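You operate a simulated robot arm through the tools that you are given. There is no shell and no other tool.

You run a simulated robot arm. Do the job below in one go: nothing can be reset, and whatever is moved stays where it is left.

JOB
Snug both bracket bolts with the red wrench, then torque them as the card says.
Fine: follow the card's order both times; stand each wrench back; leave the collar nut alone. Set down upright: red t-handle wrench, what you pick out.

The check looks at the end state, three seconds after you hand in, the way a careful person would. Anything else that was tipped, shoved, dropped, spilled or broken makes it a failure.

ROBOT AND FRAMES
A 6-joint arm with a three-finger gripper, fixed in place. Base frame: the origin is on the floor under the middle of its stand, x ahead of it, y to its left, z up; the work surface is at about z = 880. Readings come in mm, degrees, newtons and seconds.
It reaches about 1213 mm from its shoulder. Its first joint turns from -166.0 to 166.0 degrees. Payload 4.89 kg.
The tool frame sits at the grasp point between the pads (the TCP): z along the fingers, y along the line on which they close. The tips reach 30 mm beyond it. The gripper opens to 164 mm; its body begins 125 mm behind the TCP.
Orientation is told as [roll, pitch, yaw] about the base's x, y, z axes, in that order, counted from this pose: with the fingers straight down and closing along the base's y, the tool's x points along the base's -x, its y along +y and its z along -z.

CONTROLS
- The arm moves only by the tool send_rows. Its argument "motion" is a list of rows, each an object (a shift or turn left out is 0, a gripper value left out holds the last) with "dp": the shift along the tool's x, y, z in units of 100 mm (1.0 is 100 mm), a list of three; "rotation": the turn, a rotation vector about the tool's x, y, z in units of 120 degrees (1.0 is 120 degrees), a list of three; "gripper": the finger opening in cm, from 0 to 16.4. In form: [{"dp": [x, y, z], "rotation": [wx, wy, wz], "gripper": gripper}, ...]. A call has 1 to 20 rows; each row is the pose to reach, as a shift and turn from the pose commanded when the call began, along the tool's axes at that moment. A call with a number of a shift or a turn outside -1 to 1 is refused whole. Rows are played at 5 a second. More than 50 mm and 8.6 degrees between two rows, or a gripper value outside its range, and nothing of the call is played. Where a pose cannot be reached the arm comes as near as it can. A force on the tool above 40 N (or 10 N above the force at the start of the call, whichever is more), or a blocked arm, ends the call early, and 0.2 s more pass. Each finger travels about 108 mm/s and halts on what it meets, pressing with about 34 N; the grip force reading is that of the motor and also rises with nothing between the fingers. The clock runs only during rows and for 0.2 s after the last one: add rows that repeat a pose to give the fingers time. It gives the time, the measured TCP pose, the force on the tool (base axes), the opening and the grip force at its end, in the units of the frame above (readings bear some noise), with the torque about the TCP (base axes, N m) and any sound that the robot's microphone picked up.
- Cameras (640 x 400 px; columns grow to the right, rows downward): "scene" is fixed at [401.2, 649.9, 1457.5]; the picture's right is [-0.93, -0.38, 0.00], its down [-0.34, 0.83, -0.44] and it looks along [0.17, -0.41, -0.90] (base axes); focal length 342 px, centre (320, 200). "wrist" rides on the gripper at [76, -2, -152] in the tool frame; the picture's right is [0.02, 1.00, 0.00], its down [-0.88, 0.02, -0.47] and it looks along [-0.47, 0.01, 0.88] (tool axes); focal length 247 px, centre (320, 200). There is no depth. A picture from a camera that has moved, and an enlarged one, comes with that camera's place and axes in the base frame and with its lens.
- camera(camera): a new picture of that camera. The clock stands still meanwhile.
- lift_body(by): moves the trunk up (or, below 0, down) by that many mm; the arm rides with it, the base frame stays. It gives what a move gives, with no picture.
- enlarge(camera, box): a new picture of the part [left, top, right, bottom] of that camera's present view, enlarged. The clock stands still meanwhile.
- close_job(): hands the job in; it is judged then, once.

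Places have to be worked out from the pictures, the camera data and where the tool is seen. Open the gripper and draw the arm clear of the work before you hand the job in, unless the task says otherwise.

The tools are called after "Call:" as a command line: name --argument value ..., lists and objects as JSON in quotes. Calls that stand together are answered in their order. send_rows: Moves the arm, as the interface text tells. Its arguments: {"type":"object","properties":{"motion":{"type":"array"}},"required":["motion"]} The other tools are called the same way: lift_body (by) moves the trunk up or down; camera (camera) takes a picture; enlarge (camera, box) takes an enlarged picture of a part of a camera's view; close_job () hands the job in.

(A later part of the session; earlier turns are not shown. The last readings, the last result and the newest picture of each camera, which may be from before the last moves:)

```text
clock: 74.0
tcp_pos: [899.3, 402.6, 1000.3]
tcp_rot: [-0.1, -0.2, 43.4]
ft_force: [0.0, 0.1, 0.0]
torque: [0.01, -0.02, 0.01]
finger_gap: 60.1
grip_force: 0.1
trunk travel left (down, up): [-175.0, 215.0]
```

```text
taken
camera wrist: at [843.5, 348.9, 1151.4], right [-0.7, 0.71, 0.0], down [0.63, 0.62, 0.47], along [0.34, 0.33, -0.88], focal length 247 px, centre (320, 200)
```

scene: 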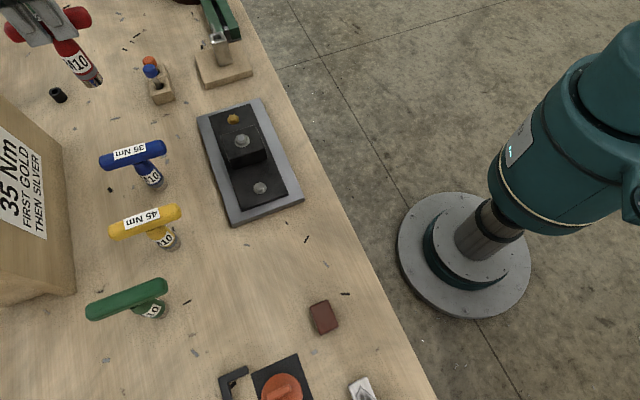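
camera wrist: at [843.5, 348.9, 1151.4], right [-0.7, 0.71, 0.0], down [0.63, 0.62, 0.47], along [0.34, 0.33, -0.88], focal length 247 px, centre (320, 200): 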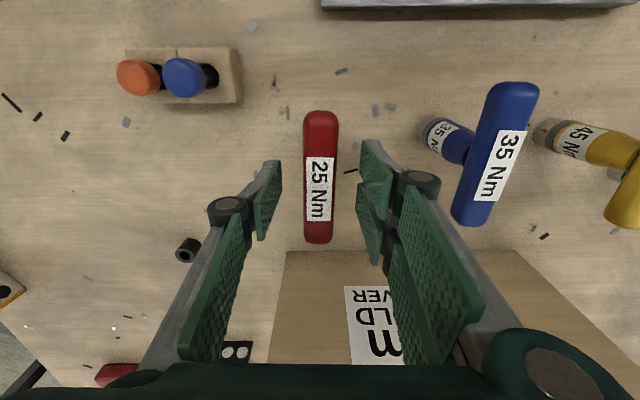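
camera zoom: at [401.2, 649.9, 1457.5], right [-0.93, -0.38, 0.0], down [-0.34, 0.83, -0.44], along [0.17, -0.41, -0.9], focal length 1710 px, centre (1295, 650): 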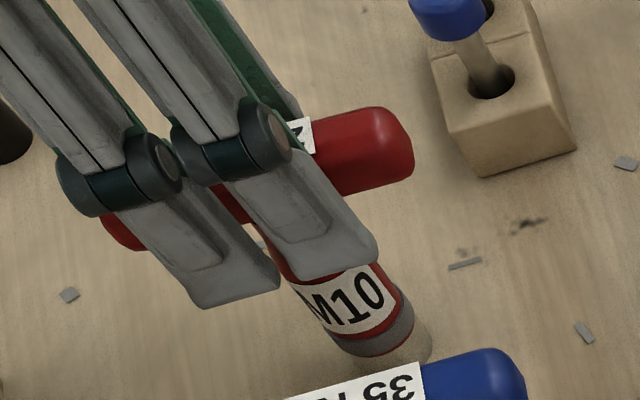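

Red stands upright in its old place. I rise clear, then move along the row toward blue (offset about (18.6, 120) mm in tool axes).

Call:
send_rows --motion '[{"dp": [0, 0, -0.1]}, {"dp": [0, 0, -0.35]}, {"dp": [0, 0, -0.6]}, {"dp": [0, 0, -0.85]}, {"dp": [0, 0, -1.0]}, {"dp": [0, 0, -1.0]}]'

Call:
send_rows --motion '[{"dp": [0.05, 0.3, 0]}, {"dp": [0.1, 0.6, 0]}, {"dp": [0.16, 0.9, 0]}, {"dp": [0.18, 1.0, 0]}, {"dp": [0.18, 1.0, 0]}]'

Call:
camera --camera "wrist"

Call:
camera --camera "scene"

```text
clock: 75.4
tcp_pos: [898.3, 403.0, 1101.5]
tcp_rot: [-0.1, -0.1, 43.4]
ft_force: [-0.1, 0.0, -0.1]
torque: [0.04, 0.0, 0.0]
finger_gap: 60.3
grip_force: 0.0
trunk travel left (down, up): [-175.0, 215.0]
```

```text
clock: 76.6
tcp_pos: [816.9, 463.7, 1101.1]
tcp_rot: [-0.1, -0.2, 43.4]
ft_force: [-0.1, 0.4, -0.2]
torque: [-0.05, -0.04, 0.01]
finger_gap: 60.1
grip_force: 0.1
trunk travel left (down, up): [-175.0, 215.0]
```

```text
taken
camera wrist: at [761.5, 410.4, 1252.3], right [-0.7, 0.71, 0.0], down [0.63, 0.62, 0.47], along [0.34, 0.33, -0.88], focal length 247 px, centre (320, 200)
```

wrist: 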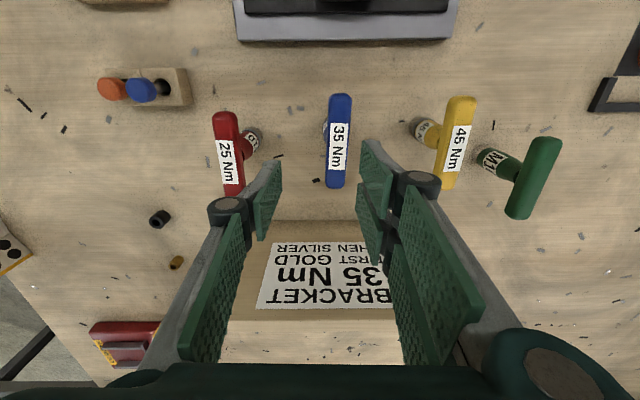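

```text
taken
```

scene: 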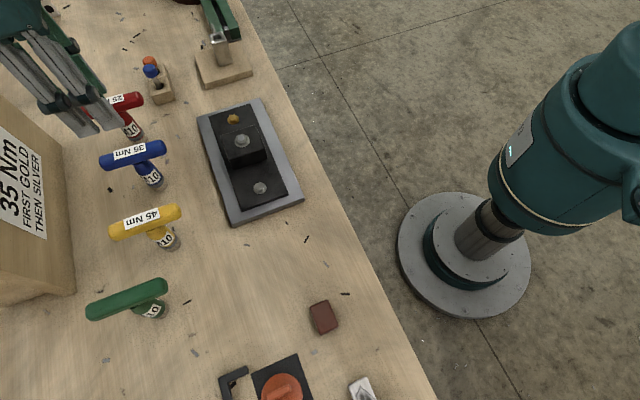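

Blue is in view just to the right of the tool axis. I enlarge to measure its bar.

Call:
enlarge --camera "wrist" --box '[287, 86, 387, 196]'

```text
3.64 times, centred on (337, 141) of wrist
camera zoom: at [761.5, 410.4, 1252.3], right [-0.7, 0.71, 0.0], down [0.63, 0.62, 0.47], along [0.34, 0.33, -0.88], focal length 898 px, centre (258, 414)
```

zoom: 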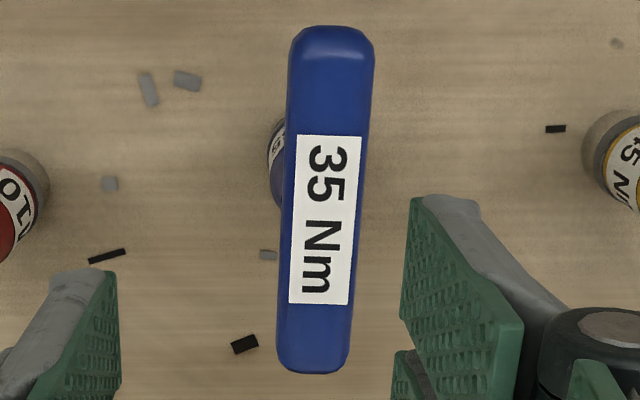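

Blue's bar centre is at tool (2.7, 18.4), already parallel to the tool's x. I shift there and descend to about z = 1045 for a check.

Call:
send_rows --motion '[{"dp": [0.025, 0.1, 0]}, {"dp": [0.025, 0.184, 0.05]}, {"dp": [0.025, 0.184, 0.25]}, {"dp": [0.025, 0.184, 0.45]}, {"dp": [0.025, 0.184, 0.56]}, {"dp": [0.025, 0.184, 0.56]}]'

Call:
enlarge --camera "wrist" --box '[260, 90, 380, 240]'

Call:
enlarge --camera "scene" --box '[60, 80, 200, 200]'

```text
clock: 78.0
tcp_pos: [803.0, 476.1, 1044.3]
tcp_rot: [-0.2, -0.2, 43.1]
ft_force: [0.0, 0.7, 0.3]
torque: [0.0, -0.01, -0.01]
finger_gap: 60.0
grip_force: 0.0
trunk travel left (down, up): [-175.0, 215.0]
```

```text
2.67 times, centred on (320, 165) of wrist
camera zoom: at [748.0, 422.5, 1195.3], right [-0.7, 0.71, 0.0], down [0.63, 0.62, 0.47], along [0.34, 0.33, -0.88], focal length 659 px, centre (320, 293)
```

zoom: 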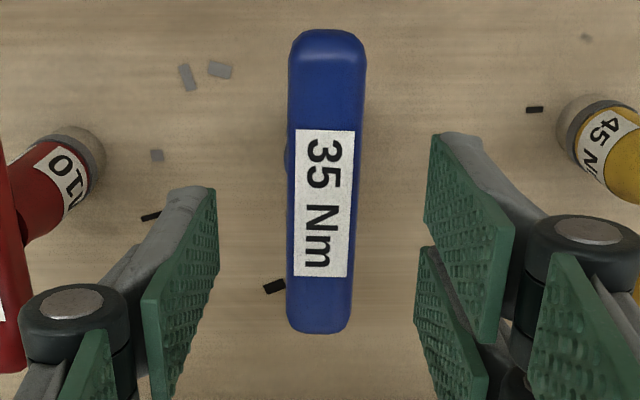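

```text
3.33 times, centred on (130, 140) of scene
camera zoom: at [401.2, 649.9, 1457.5], right [-0.93, -0.38, 0.0], down [-0.34, 0.83, -0.44], along [0.17, -0.41, -0.9], focal length 1140 px, centre (953, 400)
```

zoom: 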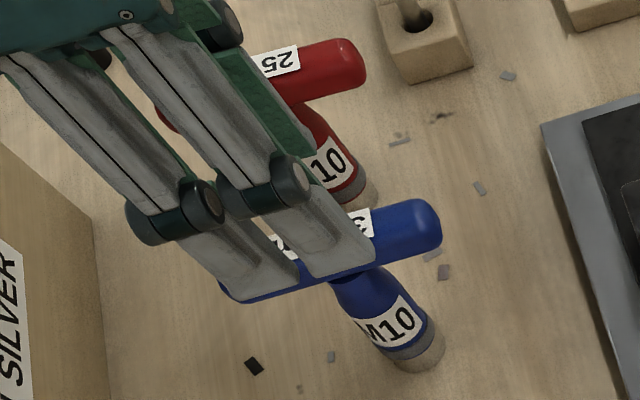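

Centred within about 1 mm. I descend to z ≈ 1000 and close on the bar.

Call:
send_rows --motion '[{"dp": [0.005, 0.005, 0.15]}, {"dp": [0.005, 0.005, 0.3]}, {"dp": [0.005, 0.005, 0.4]}, {"dp": [0.005, 0.005, 0.44]}, {"dp": [0.005, 0.005, 0.44], "gripper": 4.0}, {"dp": [0.005, 0.005, 0.44], "gripper": 3.0}, {"dp": [0.005, 0.005, 0.44], "gripper": 0}, {"dp": [0.005, 0.005, 0.44], "gripper": 0}, {"dp": [0.005, 0.005, 0.44], "gripper": 0}, {"dp": [0.005, 0.005, 0.44], "gripper": 0}]'

Call:
enlarge --camera "scene" --box '[60, 80, 200, 200]'

Call:
camera --camera "wrist"

```text
clock: 80.2
tcp_pos: [802.3, 473.9, 1000.0]
tcp_rot: [-0.1, -0.1, 43.3]
ft_force: [-1.6, 2.5, 13.6]
torque: [0.24, 0.07, -0.02]
finger_gap: 24.0
grip_force: 34.0
trunk travel left (down, up): [-175.0, 215.0]
```

```text
3.33 times, centred on (130, 140) of scene
camera zoom: at [401.2, 649.9, 1457.5], right [-0.93, -0.38, 0.0], down [-0.34, 0.83, -0.44], along [0.17, -0.41, -0.9], focal length 1140 px, centre (953, 400)
```

zoom: 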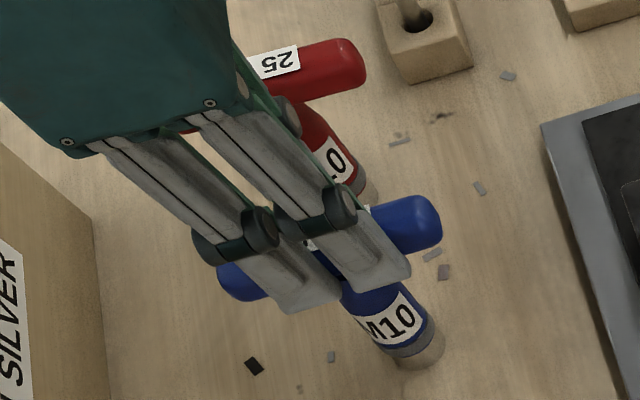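

```text
taken
camera wrist: at [747.5, 420.9, 1151.8], right [-0.7, 0.71, 0.0], down [0.63, 0.62, 0.47], along [0.34, 0.33, -0.88], focal length 247 px, centre (320, 200)
```

wrist: 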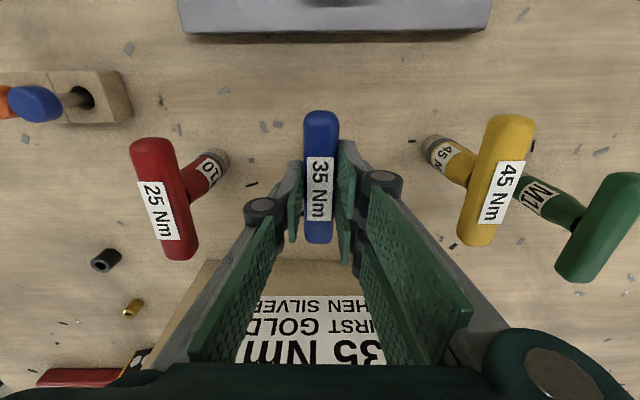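

Blue is gripped (24.0 mm, 34 N) with the bar at the same pixel position as red was, so the same offsets hold. Blue's grasp pose is about (802.2, 474.8, 1000), yaw 43.3. I lift it straight up.

Call:
send_rows --motion '[{"dp": [0, 0, -0.05]}, {"dp": [0, 0, -0.15]}, {"dp": [0, 0, -0.35]}, {"dp": [0, 0, -0.6]}, {"dp": [0, 0, -0.85]}, {"dp": [0, 0, -1.0]}, {"dp": [0, 0, -1.0]}]'

Call:
camera --camera "scene"

```text
clock: 81.8
tcp_pos: [801.3, 473.9, 1099.7]
tcp_rot: [0.0, -0.1, 43.3]
ft_force: [-0.8, -0.4, -3.7]
torque: [0.03, -0.03, 0.0]
finger_gap: 24.0
grip_force: 34.2
trunk travel left (down, up): [-175.0, 215.0]
```

```text
taken
```

scene: 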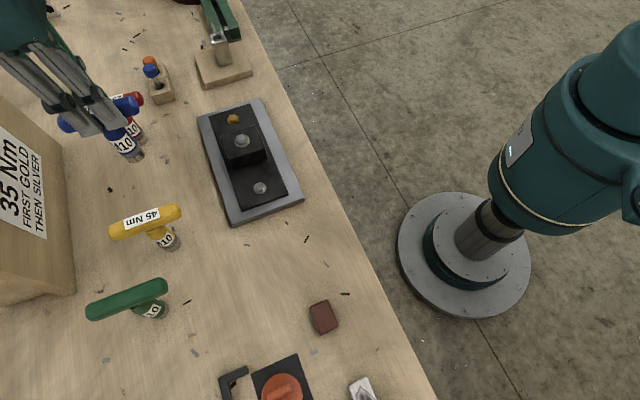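

Blue is lifted cleanly. I carry it toward gold, rising to about z = 1150 and turning to yaw 33° to match gold's present hex phase (~36°).

Call:
send_rows --motion '[{"dp": [0.05, -0.02, -0.2], "rotation": [0, 0, 0.015]}, {"dp": [0.15, -0.07, -0.4], "rotation": [0, 0, 0.03]}, {"dp": [0.35, -0.16, -0.5], "rotation": [0, 0, 0.045]}, {"dp": [0.55, -0.25, -0.5], "rotation": [0, 0, 0.06]}, {"dp": [0.75, -0.34, -0.5], "rotation": [0, 0, 0.075]}, {"dp": [0.85, -0.39, -0.5], "rotation": [0, 0, 0.086]}, {"dp": [0.85, -0.39, -0.5], "rotation": [0, 0, 0.086]}]'

Call:
camera --camera "wrist"

```text
clock: 83.4
tcp_pos: [765.9, 387.6, 1149.8]
tcp_rot: [-0.2, -0.1, 33.0]
ft_force: [-0.4, -0.6, -3.1]
torque: [0.02, -0.02, -0.03]
finger_gap: 23.8
grip_force: 33.7
trunk travel left (down, up): [-175.0, 215.0]
```

```text
taken
camera wrist: at [702.3, 345.0, 1301.1], right [-0.56, 0.83, 0.0], down [0.73, 0.5, 0.47], along [0.39, 0.27, -0.88], focal length 247 px, centre (320, 200)
```

wrist: 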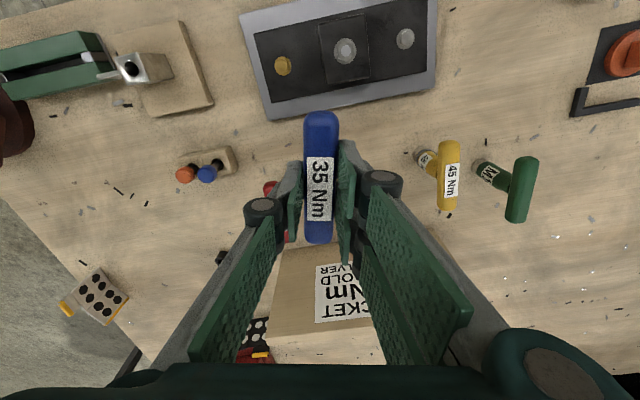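

Gold is at tool offset ≈ (75.8, −53.8). I move above it and descend to about z = 1053, then check in the scene view.

Call:
send_rows --motion '[{"dp": [0.15, -0.11, 0]}, {"dp": [0.35, -0.25, 0]}, {"dp": [0.55, -0.39, 0]}, {"dp": [0.7, -0.5, 0]}, {"dp": [0.758, -0.538, 0.05]}, {"dp": [0.758, -0.538, 0.25]}, {"dp": [0.758, -0.538, 0.5]}, {"dp": [0.758, -0.538, 0.75]}, {"dp": [0.758, -0.538, 0.92]}, {"dp": [0.758, -0.538, 0.97]}, {"dp": [0.758, -0.538, 0.97]}, {"dp": [0.758, -0.538, 0.97]}]'

Call:
enlarge --camera "scene" --box '[215, 90, 255, 130]'

```text
clock: 86.0
tcp_pos: [733.5, 301.2, 1053.0]
tcp_rot: [0.0, 0.0, 33.0]
ft_force: [-0.3, -0.6, -3.8]
torque: [0.02, 0.02, 0.01]
finger_gap: 23.5
grip_force: 33.6
trunk travel left (down, up): [-175.0, 215.0]
```

```text
10.00 times, centred on (235, 110) of scene
camera zoom: at [401.2, 649.9, 1457.5], right [-0.93, -0.38, 0.0], down [-0.34, 0.83, -0.44], along [0.17, -0.41, -0.9], focal length 3419 px, centre (1170, 1100)
```

zoom: 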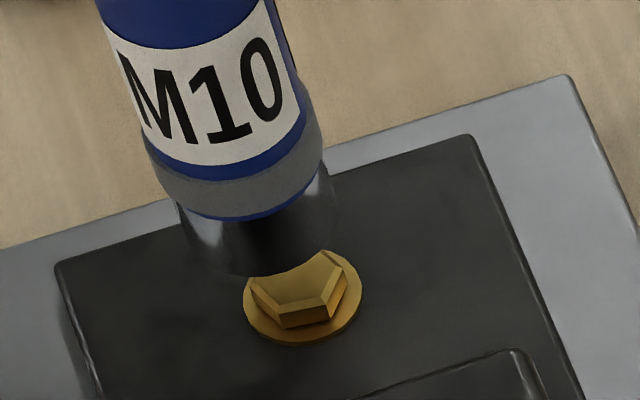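

The socket is 1.5–2 mm off toward outward; I correct by about 1.7 mm along tool x and lower 14 mm for another look.

Call:
send_rows --motion '[{"dp": [0.017, 0, 0]}, {"dp": [0.017, 0, 0.05]}, {"dp": [0.017, 0, 0.1]}, {"dp": [0.017, 0, 0.14]}, {"dp": [0.017, 0, 0.14]}]'

Call:
enlarge --camera "scene" --box '[215, 90, 255, 130]'

```text
clock: 87.2
tcp_pos: [731.2, 300.3, 1037.8]
tcp_rot: [-0.1, -0.1, 32.9]
ft_force: [-0.1, 0.2, -2.6]
torque: [-0.01, 0.05, 0.0]
finger_gap: 23.6
grip_force: 34.3
trunk travel left (down, up): [-175.0, 215.0]
```

```text
10.00 times, centred on (235, 110) of scene
camera zoom: at [401.2, 649.9, 1457.5], right [-0.93, -0.38, 0.0], down [-0.34, 0.83, -0.44], along [0.17, -0.41, -0.9], focal length 3419 px, centre (1170, 1100)
```

zoom: 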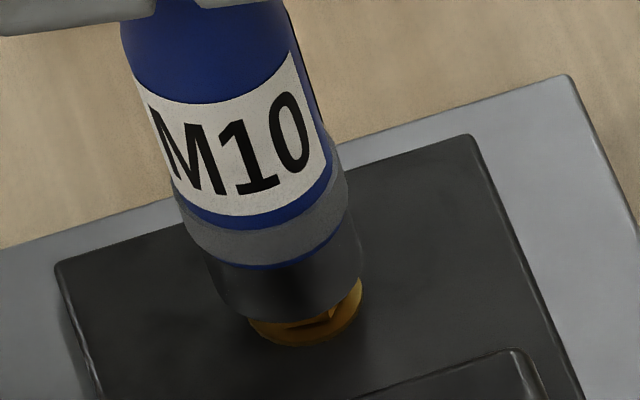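

Well centred now (within ~0.5 mm). I lower slowly to the seat at ≈1026.

Call:
send_rows --motion '[{"dp": [0, 0, 0.02]}, {"dp": [0, 0, 0.04]}, {"dp": [0, 0, 0.06]}, {"dp": [0, 0, 0.08]}, {"dp": [0, 0, 0.1]}, {"dp": [0, 0, 0.115]}, {"dp": [0, 0, 0.115]}]'

```text
clock: 88.8
tcp_pos: [732.3, 300.1, 1026.2]
tcp_rot: [-0.1, -0.1, 33.0]
ft_force: [0.4, -0.2, -2.5]
torque: [-0.01, -0.02, 0.0]
finger_gap: 23.4
grip_force: 34.1
trunk travel left (down, up): [-175.0, 215.0]
```

Just at seat height. One more mm for light contact, then I start turning clockwise in small batches, checking the ring.

Call:
send_rows --motion '[{"dp": [0, 0, 0.005]}, {"dp": [0, 0, 0.01]}, {"dp": [0, 0, 0.01]}]'

Call:
enlarge --camera "scene" --box '[190, 50, 290, 150]'

```text
clock: 89.6
tcp_pos: [729.7, 300.4, 1026.6]
tcp_rot: [-0.1, -0.2, 33.0]
ft_force: [2.9, 1.1, 8.2]
torque: [0.02, -0.42, 0.02]
finger_gap: 23.7
grip_force: 34.2
trunk travel left (down, up): [-175.0, 215.0]
```

```text
4.00 times, centred on (240, 100) of scene
camera zoom: at [401.2, 649.9, 1457.5], right [-0.93, -0.38, 0.0], down [-0.34, 0.83, -0.44], along [0.17, -0.41, -0.9], focal length 1368 px, centre (640, 600)
```

zoom: 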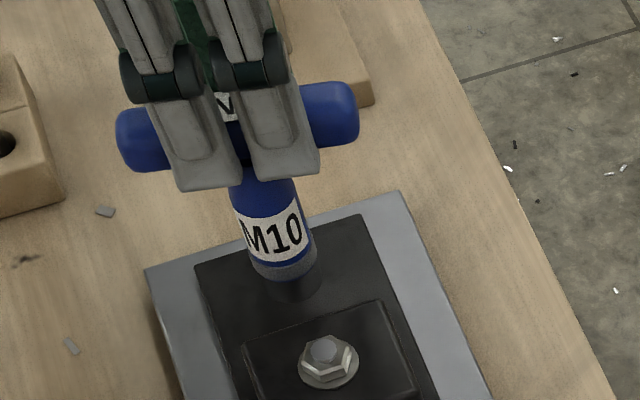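

Seated. I turn clockwise 16° in small steps and check torque and ring.

Call:
send_rows --motion '[{"rotation": [0, 0, 0.0333]}, {"rotation": [0, 0, 0.0667]}, {"rotation": [0, 0, 0.1]}, {"rotation": [0, 0, 0.1333]}, {"rotation": [0, 0, 0.1333]}]'

Call:
enlarge --camera "scene" --box '[190, 50, 290, 150]'

```text
clock: 90.8
tcp_pos: [730.5, 301.1, 1026.2]
tcp_rot: [0.0, -0.1, 16.9]
ft_force: [0.1, -0.3, 9.1]
torque: [-0.04, 0.1, 0.16]
finger_gap: 23.9
grip_force: 34.1
trunk travel left (down, up): [-175.0, 215.0]
```

```text
4.00 times, centred on (240, 100) of scene
camera zoom: at [401.2, 649.9, 1457.5], right [-0.93, -0.38, 0.0], down [-0.34, 0.83, -0.44], along [0.17, -0.41, -0.9], focal length 1368 px, centre (640, 600)
```

zoom: 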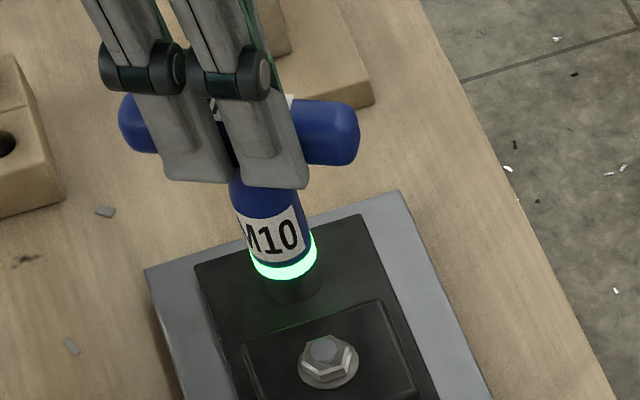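

Blue's ring lit green on gold after about 16°: gold is torqued to 35 Nm. I stop and lift straight off.

Call:
send_rows --motion '[{"dp": [0, 0, -0.03]}, {"dp": [0, 0, -0.1]}, {"dp": [0, 0, -0.25]}, {"dp": [0, 0, -0.5]}, {"dp": [0, 0, -0.75]}, {"dp": [0, 0, -1.0]}, {"dp": [0, 0, -1.0]}]'

Call:
enlarge --camera "scene" --box '[245, 170, 275, 200]'

Call:
enlarge --camera "scene" --box '[220, 100, 250, 130]'

Call:
camera --camera "wrist"

```text
clock: 92.4
tcp_pos: [730.5, 301.3, 1126.4]
tcp_rot: [0.1, -0.2, 17.0]
ft_force: [0.7, -0.2, -3.7]
torque: [0.0, -0.03, 0.01]
finger_gap: 23.8
grip_force: 34.1
trunk travel left (down, up): [-175.0, 215.0]
```

```text
13.33 times, centred on (260, 185) of scene
camera zoom: at [401.2, 649.9, 1457.5], right [-0.93, -0.38, 0.0], down [-0.34, 0.83, -0.44], along [0.17, -0.41, -0.9], focal length 4559 px, centre (1120, 400)
```

zoom: 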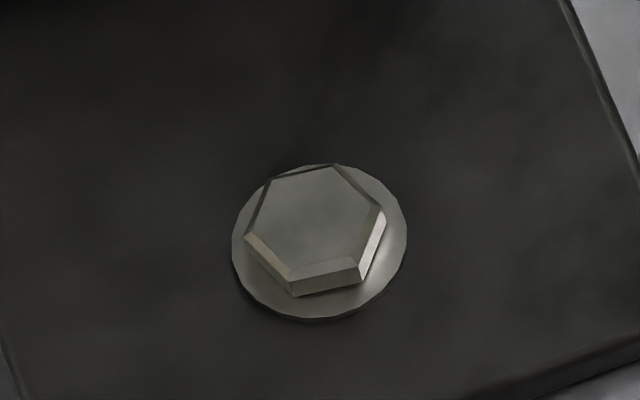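

```text
13.33 times, centred on (235, 115) of scene
camera zoom: at [401.2, 649.9, 1457.5], right [-0.93, -0.38, 0.0], down [-0.34, 0.83, -0.44], along [0.17, -0.41, -0.9], focal length 4559 px, centre (1453, 1333)
```

zoom: 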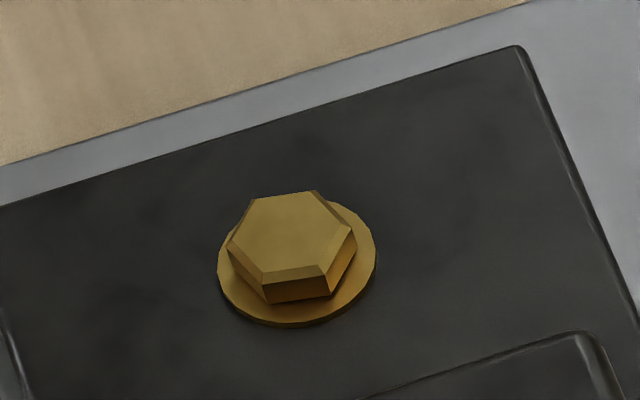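

```text
taken
camera wrist: at [657.8, 278.0, 1277.2], right [-0.31, 0.95, 0.0], down [0.84, 0.28, 0.47], along [0.45, 0.15, -0.88], focal length 247 px, centre (320, 200)
```

wrist: 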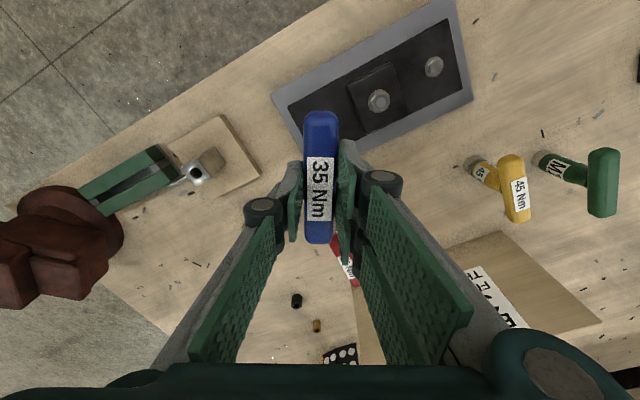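

Gold is torqued. Silver's hex phase is now about 34°, so I raise, rotate to yaw 34° and carry blue over to silver (offset (−120, +120) in base).

Call:
send_rows --motion '[{"dp": [0, 0, -0.1], "rotation": [0, 0, -0.02]}, {"dp": [0.06, 0.12, -0.2], "rotation": [0, 0, -0.05]}, {"dp": [0.16, 0.3, -0.2], "rotation": [0, 0, -0.085]}, {"dp": [0.28, 0.52, -0.2], "rotation": [0, 0, -0.12]}, {"dp": [0.36, 0.68, -0.2], "rotation": [0, 0, -0.1417]}, {"dp": [0.4, 0.75, -0.2], "rotation": [0, 0, -0.1417]}, {"dp": [0.4, 0.75, -0.2], "rotation": [0, 0, -0.1417]}]'

Call:
camera --camera "wrist"

```text
clock: 94.0
tcp_pos: [670.6, 360.8, 1145.9]
tcp_rot: [-0.1, 0.1, 33.9]
ft_force: [-0.5, 0.3, -2.5]
torque: [0.0, 0.02, -0.01]
finger_gap: 23.6
grip_force: 33.6
trunk travel left (down, up): [-175.0, 215.0]
```

```text
taken
camera wrist: at [607.5, 316.9, 1297.7], right [-0.58, 0.82, 0.0], down [0.72, 0.51, 0.47], along [0.39, 0.27, -0.88], focal length 247 px, centre (320, 200)
```

wrist: 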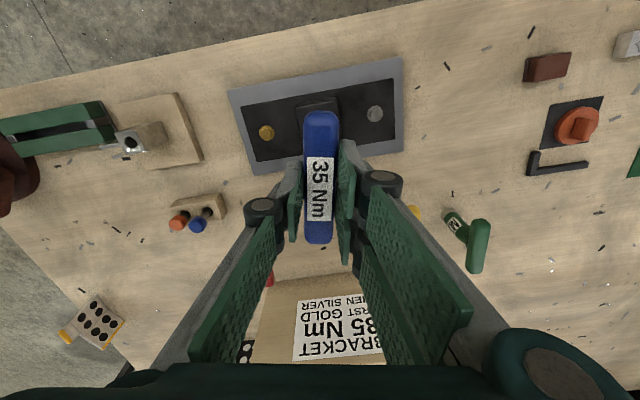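

Call:
enlarge --camera "wrist" --box '[350, 93, 400, 133]'

Call:
enlarge --camera "wrist" --box '[241, 112, 291, 152]'

```text
10.00 times, centred on (375, 113) of wrist
camera zoom: at [607.5, 316.9, 1297.7], right [-0.58, 0.82, 0.0], down [0.72, 0.51, 0.47], along [0.39, 0.27, -0.88], focal length 2470 px, centre (-230, 1070)
```

zoom: 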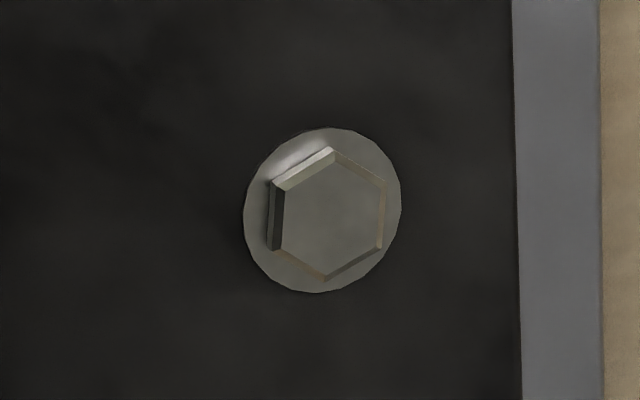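

```text
10.00 times, centred on (266, 132) of wrist
camera zoom: at [607.5, 316.9, 1297.7], right [-0.58, 0.82, 0.0], down [0.72, 0.51, 0.47], along [0.39, 0.27, -0.88], focal length 2470 px, centre (860, 880)
```

zoom: 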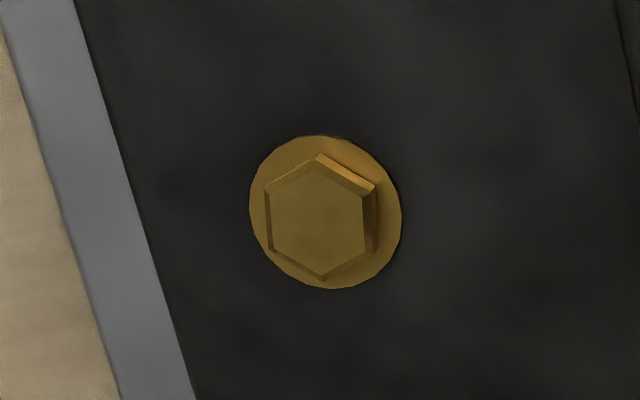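

Gold advanced about 6° with the 35 Nm pull; silver's phase is ~38°. I go to silver at tool offset (15.3, 82.2), yaw 37°, and hover at about z = 1053.

Call:
send_rows --motion '[{"dp": [0.03, 0.18, 0], "rotation": [0, 0, -0.01]}, {"dp": [0.08, 0.4, 0], "rotation": [0, 0, -0.02]}, {"dp": [0.12, 0.65, 0], "rotation": [0, 0, -0.026]}, {"dp": [0.15, 0.79, 0], "rotation": [0, 0, -0.026]}, {"dp": [0.153, 0.822, 0.08], "rotation": [0, 0, -0.026]}, {"dp": [0.153, 0.822, 0.3], "rotation": [0, 0, -0.026]}, {"dp": [0.153, 0.822, 0.55], "rotation": [0, 0, -0.026]}, {"dp": [0.153, 0.822, 0.8], "rotation": [0, 0, -0.026]}, {"dp": [0.153, 0.822, 0.93], "rotation": [0, 0, -0.026]}, {"dp": [0.153, 0.822, 0.93], "rotation": [0, 0, -0.026]}, {"dp": [0.153, 0.822, 0.93], "rotation": [0, 0, -0.026]}]'

Call:
enlarge --camera "scene" --box '[245, 168, 281, 198]'

```text
clock: 96.4
tcp_pos: [611.7, 420.8, 1051.5]
tcp_rot: [0.0, -0.1, 37.1]
ft_force: [0.4, 0.7, -3.3]
torque: [0.0, 0.03, 0.03]
finger_gap: 23.4
grip_force: 34.1
trunk travel left (down, up): [-175.0, 215.0]
```

```text
13.33 times, centred on (263, 183) of scene
camera zoom: at [401.2, 649.9, 1457.5], right [-0.93, -0.38, 0.0], down [-0.34, 0.83, -0.44], along [0.17, -0.41, -0.9], focal length 4559 px, centre (1080, 427)
```

zoom: 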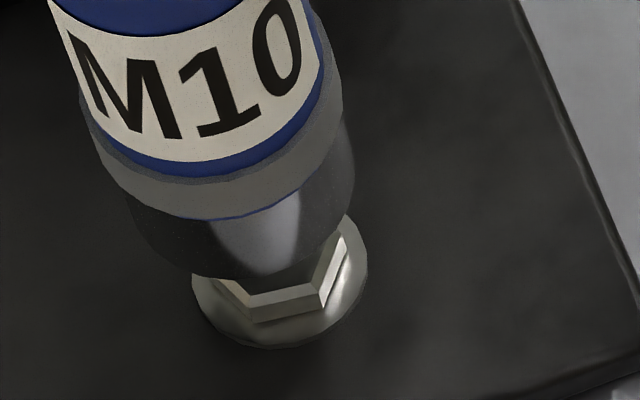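

Alignment is within about 0.6 mm, with the expected 24 mm gap. I apply the small correction and lower to just touching.

Call:
send_rows --motion '[{"dp": [0.006, 0.002, 0.04]}, {"dp": [0.006, 0.002, 0.08]}, {"dp": [0.006, 0.002, 0.12]}, {"dp": [0.006, 0.002, 0.15]}, {"dp": [0.006, 0.002, 0.18]}, {"dp": [0.006, 0.002, 0.2]}, {"dp": [0.006, 0.002, 0.22]}, {"dp": [0.006, 0.002, 0.24]}, {"dp": [0.006, 0.002, 0.25]}, {"dp": [0.006, 0.002, 0.25]}]'

Call:
enlarge --camera "scene" --box '[245, 168, 281, 198]'

```text
clock: 98.6
tcp_pos: [611.0, 419.9, 1028.3]
tcp_rot: [0.0, -0.1, 37.2]
ft_force: [-0.1, -0.2, -3.0]
torque: [-0.01, -0.02, 0.02]
finger_gap: 23.9
grip_force: 33.6
trunk travel left (down, up): [-175.0, 215.0]
```

```text
13.33 times, centred on (263, 183) of scene
camera zoom: at [401.2, 649.9, 1457.5], right [-0.93, -0.38, 0.0], down [-0.34, 0.83, -0.44], along [0.17, -0.41, -0.9], focal length 4559 px, centre (1080, 427)
```

zoom: 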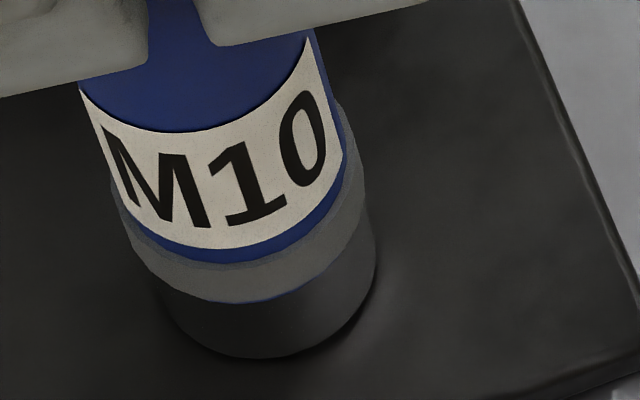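

About 2 mm remain; lowering to light contact.

Call:
send_rows --motion '[{"dp": [0, 0, 0.01]}, {"dp": [0, 0, 0.02]}, {"dp": [0, 0, 0.027]}, {"dp": [0, 0, 0.027]}]'

```text
clock: 99.6
tcp_pos: [611.9, 419.8, 1026.4]
tcp_rot: [-0.1, -0.2, 37.2]
ft_force: [0.8, 2.3, 19.4]
torque: [0.14, -0.03, 0.03]
finger_gap: 23.5
grip_force: 33.9
trunk travel left (down, up): [-175.0, 215.0]
```

Seated (19 N). I ease off 0.6 mm and turn clockwise 14° in small steps.

Call:
send_rows --motion '[{"dp": [0, 0, -0.006], "rotation": [0, 0, 0.02]}, {"dp": [0, 0, -0.006], "rotation": [0, 0, 0.05]}, {"dp": [0, 0, -0.006], "rotation": [0, 0, 0.08]}, {"dp": [0, 0, -0.006], "rotation": [0, 0, 0.117]}, {"dp": [0, 0, -0.006], "rotation": [0, 0, 0.117]}]'

Call:
enlarge --camera "scene" --box '[210, 120, 310, 220]'

```text
clock: 100.8
tcp_pos: [610.9, 419.9, 1026.2]
tcp_rot: [0.0, -0.1, 23.0]
ft_force: [-1.3, -2.3, 17.0]
torque: [-0.11, 0.24, 0.16]
finger_gap: 23.7
grip_force: 34.3
trunk travel left (down, up): [-175.0, 215.0]
```

```text
4.00 times, centred on (260, 170) of scene
camera zoom: at [401.2, 649.9, 1457.5], right [-0.93, -0.38, 0.0], down [-0.34, 0.83, -0.44], along [0.17, -0.41, -0.9], focal length 1368 px, centre (560, 320)
```

zoom: 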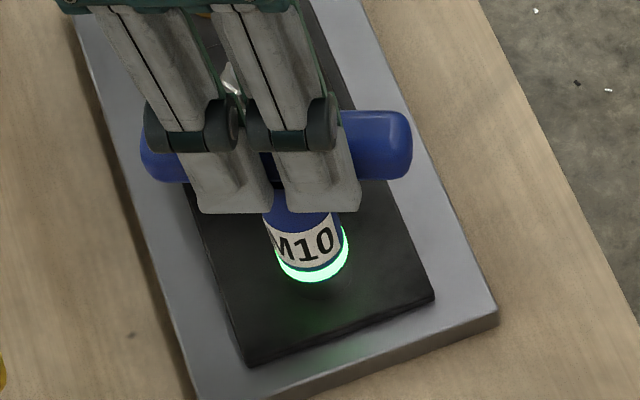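

Green again: silver is torqued to 35 Nm. I lift straight off.

Call:
send_rows --motion '[{"dp": [0, 0, -0.03]}, {"dp": [0, 0, -0.1]}, {"dp": [0, 0, -0.25]}, {"dp": [0, 0, -0.5]}, {"dp": [0, 0, -0.75]}, {"dp": [0, 0, -1.0]}, {"dp": [0, 0, -1.0]}]'

Call:
camera --camera "scene"

Call:
enlarge --camera "scene" --box '[180, 90, 320, 230]'

```text
clock: 102.4
tcp_pos: [613.3, 421.1, 1127.0]
tcp_rot: [0.0, -0.1, 23.1]
ft_force: [-0.7, -0.3, -3.2]
torque: [0.05, 0.0, 0.03]
finger_gap: 23.8
grip_force: 34.2
trunk travel left (down, up): [-175.0, 215.0]
```

```text
taken
```

scene: 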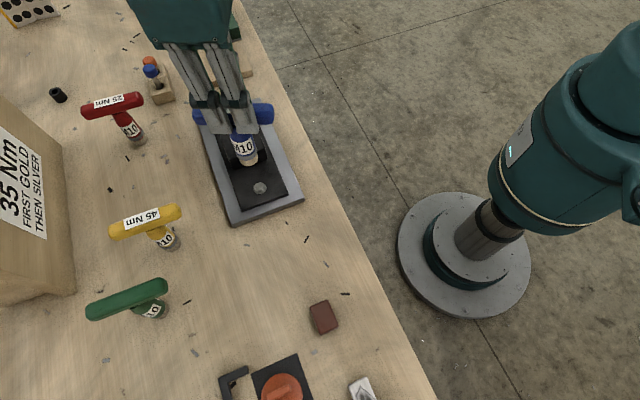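

```text
2.86 times, centred on (250, 160) of scene
camera zoom: at [401.2, 649.9, 1457.5], right [-0.93, -0.38, 0.0], down [-0.34, 0.83, -0.44], along [0.17, -0.41, -0.9], focal length 977 px, centre (520, 314)
```

zoom: 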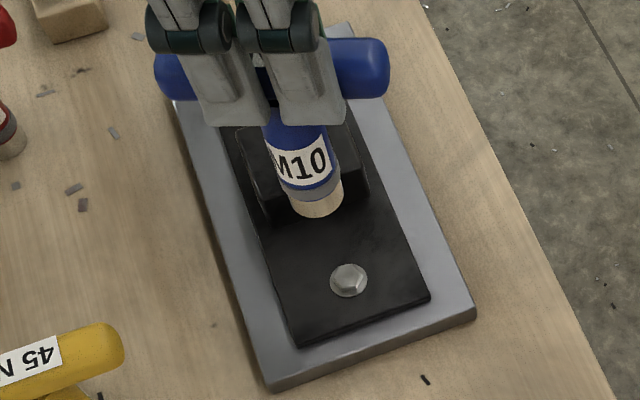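

All four pulls are done. I now carry blue back to its own spot (801.9, 474.4), yaw 43.3, rising to about z = 1160 on the way.

Call:
send_rows --motion '[{"dp": [-0.05, 0, -0.15], "rotation": [0, 0, -0.025]}, {"dp": [-0.2, -0.02, -0.3], "rotation": [0, 0, -0.055]}, {"dp": [-0.42, -0.05, -0.35], "rotation": [0, 0, -0.085]}, {"dp": [-0.65, -0.08, -0.35], "rotation": [0, 0, -0.115]}, {"dp": [-0.85, -0.1, -0.35], "rotation": [0, 0, -0.145]}, {"dp": [-0.98, -0.12, -0.35], "rotation": [0, 0, -0.169]}, {"dp": [-0.98, -0.12, -0.35], "rotation": [0, 0, -0.169]}]'

Call:
send_rows --motion '[{"dp": [-0.15, -0.08, 0]}, {"dp": [-0.35, -0.18, 0]}, {"dp": [-0.58, -0.3, 0]}, {"dp": [-0.78, -0.41, 0]}, {"dp": [-0.879, -0.459, 0]}, {"dp": [-0.879, -0.459, 0]}, {"dp": [-0.879, -0.459, 0]}]'

Call:
camera --camera "wrist"

```text
clock: 104.0
tcp_pos: [707.5, 447.1, 1160.3]
tcp_rot: [-0.1, -0.1, 43.4]
ft_force: [0.3, -0.4, -2.9]
torque: [-0.01, 0.05, -0.01]
finger_gap: 23.9
grip_force: 33.9
trunk travel left (down, up): [-175.0, 215.0]
```

```text
clock: 105.6
tcp_pos: [803.3, 474.2, 1160.1]
tcp_rot: [0.0, -0.1, 43.5]
ft_force: [-0.4, -0.6, -2.4]
torque: [0.01, 0.04, 0.02]
finger_gap: 23.5
grip_force: 34.5
trunk travel left (down, up): [-175.0, 215.0]
```

```text
taken
camera wrist: at [747.7, 420.4, 1312.5], right [-0.7, 0.71, 0.0], down [0.63, 0.62, 0.47], along [0.34, 0.33, -0.88], focal length 247 px, centre (320, 200)
```

wrist: 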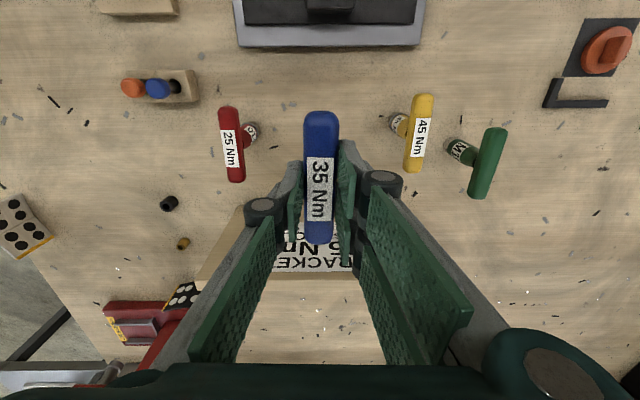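

The camera place matches the grasp pose within 0.5 mm. I lower in stages as with red.

Call:
send_rows --motion '[{"dp": [0, 0, 0.15]}, {"dp": [0, 0, 0.4]}, {"dp": [0, 0, 0.65]}, {"dp": [0, 0, 0.9]}, {"dp": [0, 0, 1.0]}, {"dp": [0, 0, 1.0]}]'

Call:
send_rows --motion '[{"dp": [0, 0, 0.1]}, {"dp": [0, 0, 0.25]}, {"dp": [0, 0, 0.4]}, {"dp": [0, 0, 0.5]}, {"dp": [0, 0, 0.54]}, {"dp": [0, 0, 0.54]}]'

Call:
enlarge --camera "scene" --box '[60, 80, 200, 200]'

```text
clock: 107.0
tcp_pos: [803.4, 473.5, 1061.0]
tcp_rot: [0.0, -0.1, 43.4]
ft_force: [0.6, -0.2, -3.5]
torque: [0.02, 0.05, -0.01]
finger_gap: 23.7
grip_force: 34.5
trunk travel left (down, up): [-175.0, 215.0]
```

```text
clock: 108.4
tcp_pos: [802.3, 474.6, 1004.3]
tcp_rot: [-0.1, -0.2, 43.5]
ft_force: [-0.3, 0.3, -2.7]
torque: [0.01, 0.04, -0.03]
finger_gap: 23.7
grip_force: 33.7
trunk travel left (down, up): [-175.0, 215.0]
```

```text
3.33 times, centred on (130, 140) of scene
camera zoom: at [401.2, 649.9, 1457.5], right [-0.93, -0.38, 0.0], down [-0.34, 0.83, -0.44], along [0.17, -0.41, -0.9], focal length 1140 px, centre (953, 400)
```

zoom: 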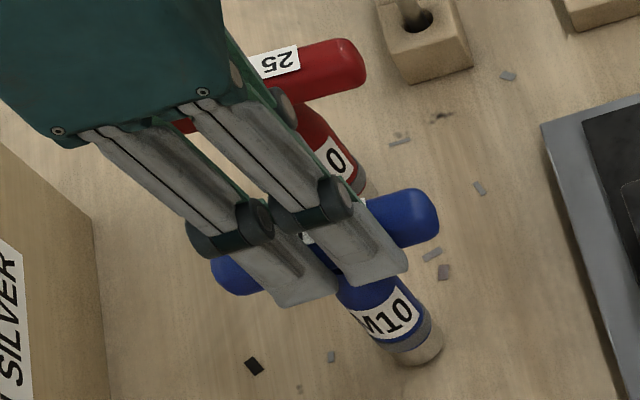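

A few mm left; lowering in 1 mm steps to touch.

Call:
send_rows --motion '[{"dp": [0, 0, 0.015]}, {"dp": [0, 0, 0.03]}, {"dp": [0, 0, 0.04]}, {"dp": [0, 0, 0.047]}, {"dp": [0, 0, 0.047]}]'

```text
clock: 109.6
tcp_pos: [802.1, 476.0, 1002.1]
tcp_rot: [-0.1, -0.1, 43.5]
ft_force: [0.9, 0.9, -2.8]
torque: [0.01, -0.03, 0.03]
finger_gap: 23.6
grip_force: 34.0
trunk travel left (down, up): [-175.0, 215.0]
```

Call:
send_rows --motion '[{"dp": [0, 0, 0.007]}, {"dp": [0, 0, 0.014]}, {"dp": [0, 0, 0.02]}, {"dp": [0, 0, 0.02]}]'

```text
clock: 110.6
tcp_pos: [802.8, 474.7, 1000.8]
tcp_rot: [-0.1, -0.1, 43.4]
ft_force: [-0.5, 0.1, -3.1]
torque: [-0.01, 0.02, 0.02]
finger_gap: 23.7
grip_force: 34.1
trunk travel left (down, up): [-175.0, 215.0]
```

No touch yet; another 1.5 mm.

Call:
send_rows --motion '[{"dp": [0, 0, 0.005]}, {"dp": [0, 0, 0.01]}, {"dp": [0, 0, 0.015]}, {"dp": [0, 0, 0.015]}]'

```text
clock: 111.6
tcp_pos: [801.3, 474.7, 999.6]
tcp_rot: [-0.1, -0.2, 43.4]
ft_force: [12.1, 4.0, 29.9]
torque: [0.47, -0.77, -0.04]
finger_gap: 23.8
grip_force: 33.8
trunk travel left (down, up): [-175.0, 215.0]
```

Touchdown (30 N). I ease up 1.2 mm and open slowly to 60 mm.

Call:
send_rows --motion '[{"dp": [0, 0, -0.012], "gripper": 0}, {"dp": [0, 0, -0.012], "gripper": 2.4}, {"dp": [0, 0, -0.012], "gripper": 2.6}, {"dp": [0, 0, -0.012], "gripper": 2.9}, {"dp": [0, 0, -0.012], "gripper": 3.5}, {"dp": [0, 0, -0.012], "gripper": 4.5}, {"dp": [0, 0, -0.012], "gripper": 6.0}, {"dp": [0, 0, -0.012], "gripper": 6.0}, {"dp": [0, 0, -0.012], "gripper": 6.0}]'

Call:
camera --camera "wrist"

Call:
enlarge --camera "scene" --box '[60, 80, 200, 200]'

```text
clock: 113.6
tcp_pos: [802.0, 474.4, 1000.8]
tcp_rot: [-0.1, -0.2, 43.4]
ft_force: [0.3, -0.1, 0.1]
torque: [-0.03, -0.01, 0.02]
finger_gap: 59.9
grip_force: 0.1
trunk travel left (down, up): [-175.0, 215.0]
```

```text
taken
camera wrist: at [746.4, 421.2, 1151.6], right [-0.7, 0.71, 0.0], down [0.63, 0.62, 0.47], along [0.34, 0.33, -0.88], focal length 247 px, centre (320, 200)
```

wrist: 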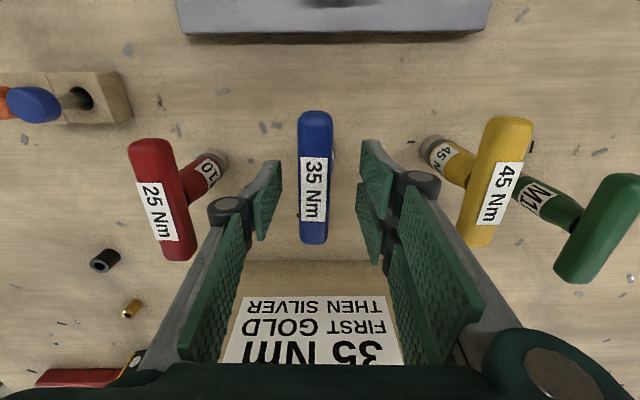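

```text
3.33 times, centred on (130, 140) of scene
camera zoom: at [401.2, 649.9, 1457.5], right [-0.93, -0.38, 0.0], down [-0.34, 0.83, -0.44], along [0.17, -0.41, -0.9], focal length 1140 px, centre (953, 400)
```

zoom: 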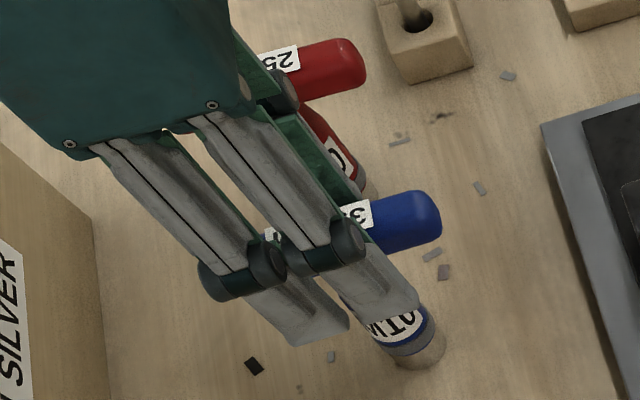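

Blue is released and standing. I rise straight up slowly, then check that it stands upright.

Call:
send_rows --motion '[{"dp": [0, 0, -0.1]}, {"dp": [0, 0, -0.3]}, {"dp": [0, 0, -0.55]}, {"dp": [0, 0, -0.8]}, {"dp": [0, 0, -1.0]}, {"dp": [0, 0, -1.0]}]'

Call:
send_rows --motion '[{"dp": [0.1, 0, -0.1]}, {"dp": [0.35, 0, -0.3]}, {"dp": [0.65, 0, -0.5]}, {"dp": [0.9, 0, -0.6]}, {"dp": [1.0, 0, -0.6]}, {"dp": [1.0, 0, -0.6]}]'

Call:
camera --camera "wrist"

Call:
camera --camera "scene"

```text
clock: 115.0
tcp_pos: [801.9, 473.5, 1101.4]
tcp_rot: [0.0, -0.1, 43.4]
ft_force: [-1.0, 0.1, 0.7]
torque: [-0.01, -0.03, -0.02]
finger_gap: 59.9
grip_force: 0.0
trunk travel left (down, up): [-175.0, 215.0]
```

```text
clock: 116.4
tcp_pos: [729.8, 407.1, 1159.3]
tcp_rot: [0.0, -0.1, 43.4]
ft_force: [-0.3, -0.5, 0.2]
torque: [0.01, -0.08, 0.02]
finger_gap: 60.2
grip_force: 0.0
trunk travel left (down, up): [-175.0, 215.0]
```

```text
taken
camera wrist: at [673.6, 353.3, 1311.7], right [-0.7, 0.71, 0.0], down [0.63, 0.62, 0.47], along [0.34, 0.33, -0.88], focal length 247 px, centre (320, 200)
```

wrist: 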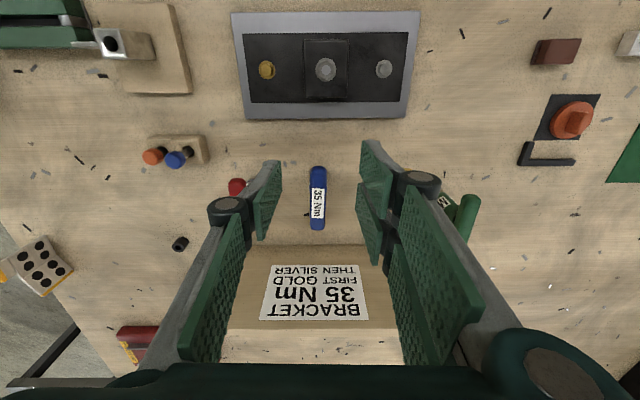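

```text
taken
```

scene: 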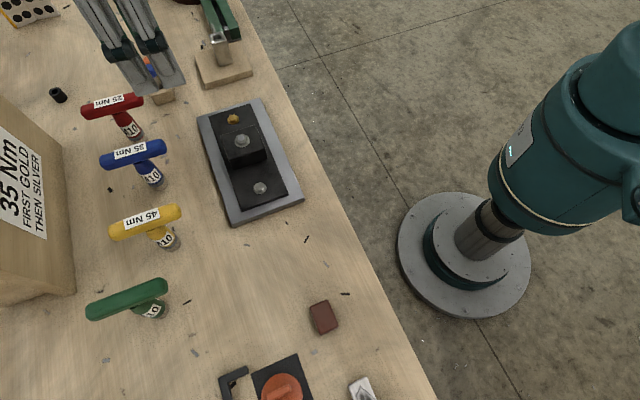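

Everything appears to stand as before. I enlarge to verify red, blue, and the bolts, and look for anything disturbed.

Call:
enlarge --camera "scene" --box '[70, 75, 190, 195]'

Call:
enlarge --camera "scene" --box '[190, 90, 310, 230]'

Call:
enlarge --camera "wrist" --box '[225, 5, 425, 125]'

```text
3.33 times, centred on (130, 135) of scene
camera zoom: at [401.2, 649.9, 1457.5], right [-0.93, -0.38, 0.0], down [-0.34, 0.83, -0.44], along [0.17, -0.41, -0.9], focal length 1140 px, centre (953, 417)
```

zoom: 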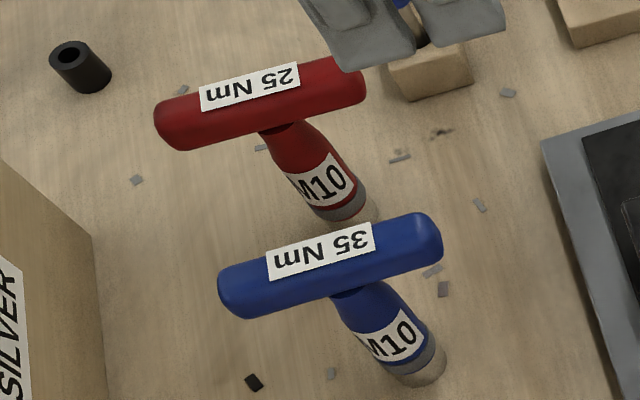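

```text
2.86 times, centred on (250, 160) of scene
camera zoom: at [401.2, 649.9, 1457.5], right [-0.93, -0.38, 0.0], down [-0.34, 0.83, -0.44], along [0.17, -0.41, -0.9], focal length 977 px, centre (520, 314)
```

zoom: 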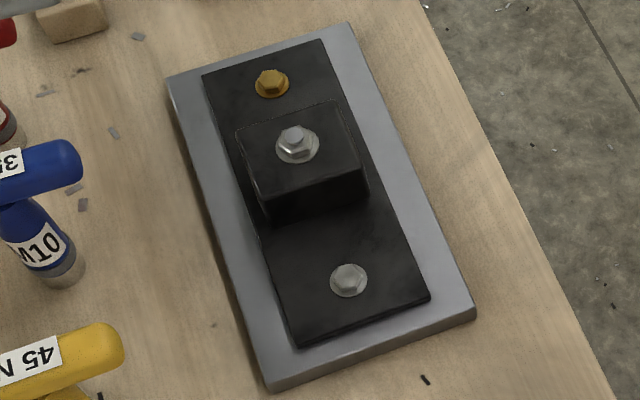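

```text
3.20 times, centred on (325, 65) of wrist
camera zoom: at [673.6, 353.3, 1311.7], right [-0.7, 0.71, 0.0], down [0.63, 0.62, 0.47], along [0.34, 0.33, -0.88], focal length 790 px, centre (304, 632)
```

zoom: 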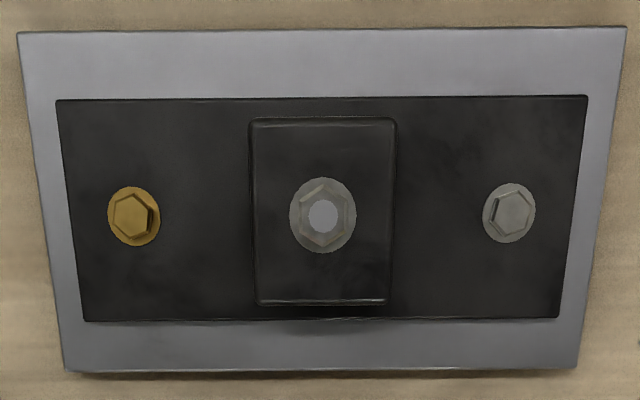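

Both wrenches stand upright in place, the collar nut and bracket are undisturbed. I draw the arm back clear toward the start and open the gripper.

Call:
send_rows --motion '[{"dp": [0.15, 0.18, -0.1]}, {"dp": [0.35, 0.45, -0.3]}, {"dp": [0.55, 0.7, -0.4]}, {"dp": [0.72, 0.91, -0.4]}, {"dp": [0.72, 0.91, -0.4]}]'

Call:
send_rows --motion '[{"dp": [0.15, 0.18, 0]}, {"dp": [0.35, 0.45, 0]}, {"dp": [0.55, 0.7, 0], "gripper": 10.0}, {"dp": [0.72, 0.91, 0], "gripper": 16.0}, {"dp": [0.72, 0.91, 0], "gripper": 16.0}, {"dp": [0.72, 0.91, 0], "gripper": 16.0}, {"dp": [0.72, 0.91, 0], "gripper": 16.0}]'

Call:
camera --camera "scene"

Call:
camera --camera "wrist"

```text
clock: 117.6
tcp_pos: [613.9, 422.8, 1199.3]
tcp_rot: [-0.1, -0.1, 43.5]
ft_force: [-0.9, 0.5, 0.8]
torque: [0.02, -0.12, -0.01]
finger_gap: 60.0
grip_force: 0.0
trunk travel left (down, up): [-175.0, 215.0]
```

```text
clock: 119.2
tcp_pos: [501.2, 438.5, 1199.0]
tcp_rot: [0.0, -0.1, 43.4]
ft_force: [-0.4, -0.3, 0.1]
torque: [-0.02, 0.0, 0.02]
finger_gap: 159.9
grip_force: 0.0
trunk travel left (down, up): [-175.0, 215.0]
```

```text
taken
```

scene: 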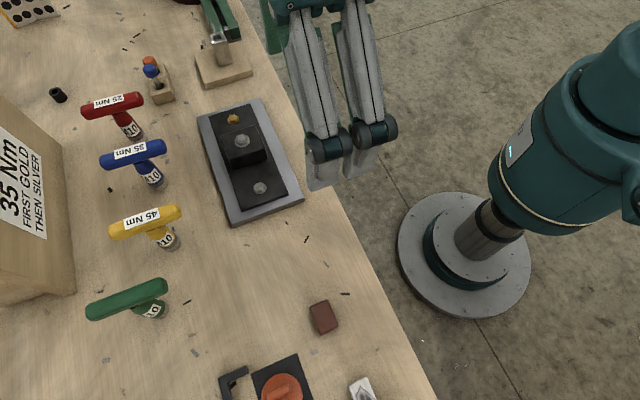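

```text
taken
camera wrist: at [444.8, 386.3, 1351.3], right [-0.7, 0.71, 0.0], down [0.63, 0.62, 0.47], along [0.34, 0.33, -0.88], focal length 247 px, centre (320, 200)
```

wrist: 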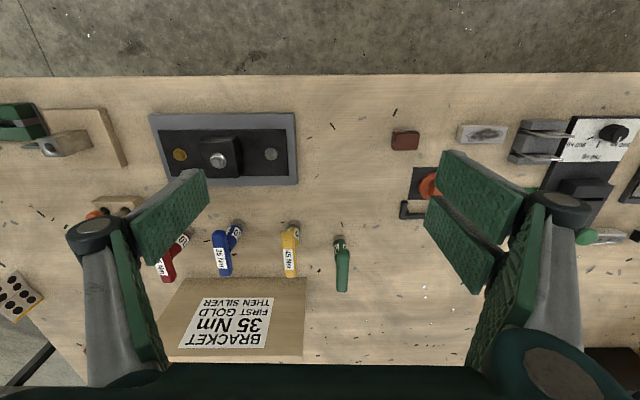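

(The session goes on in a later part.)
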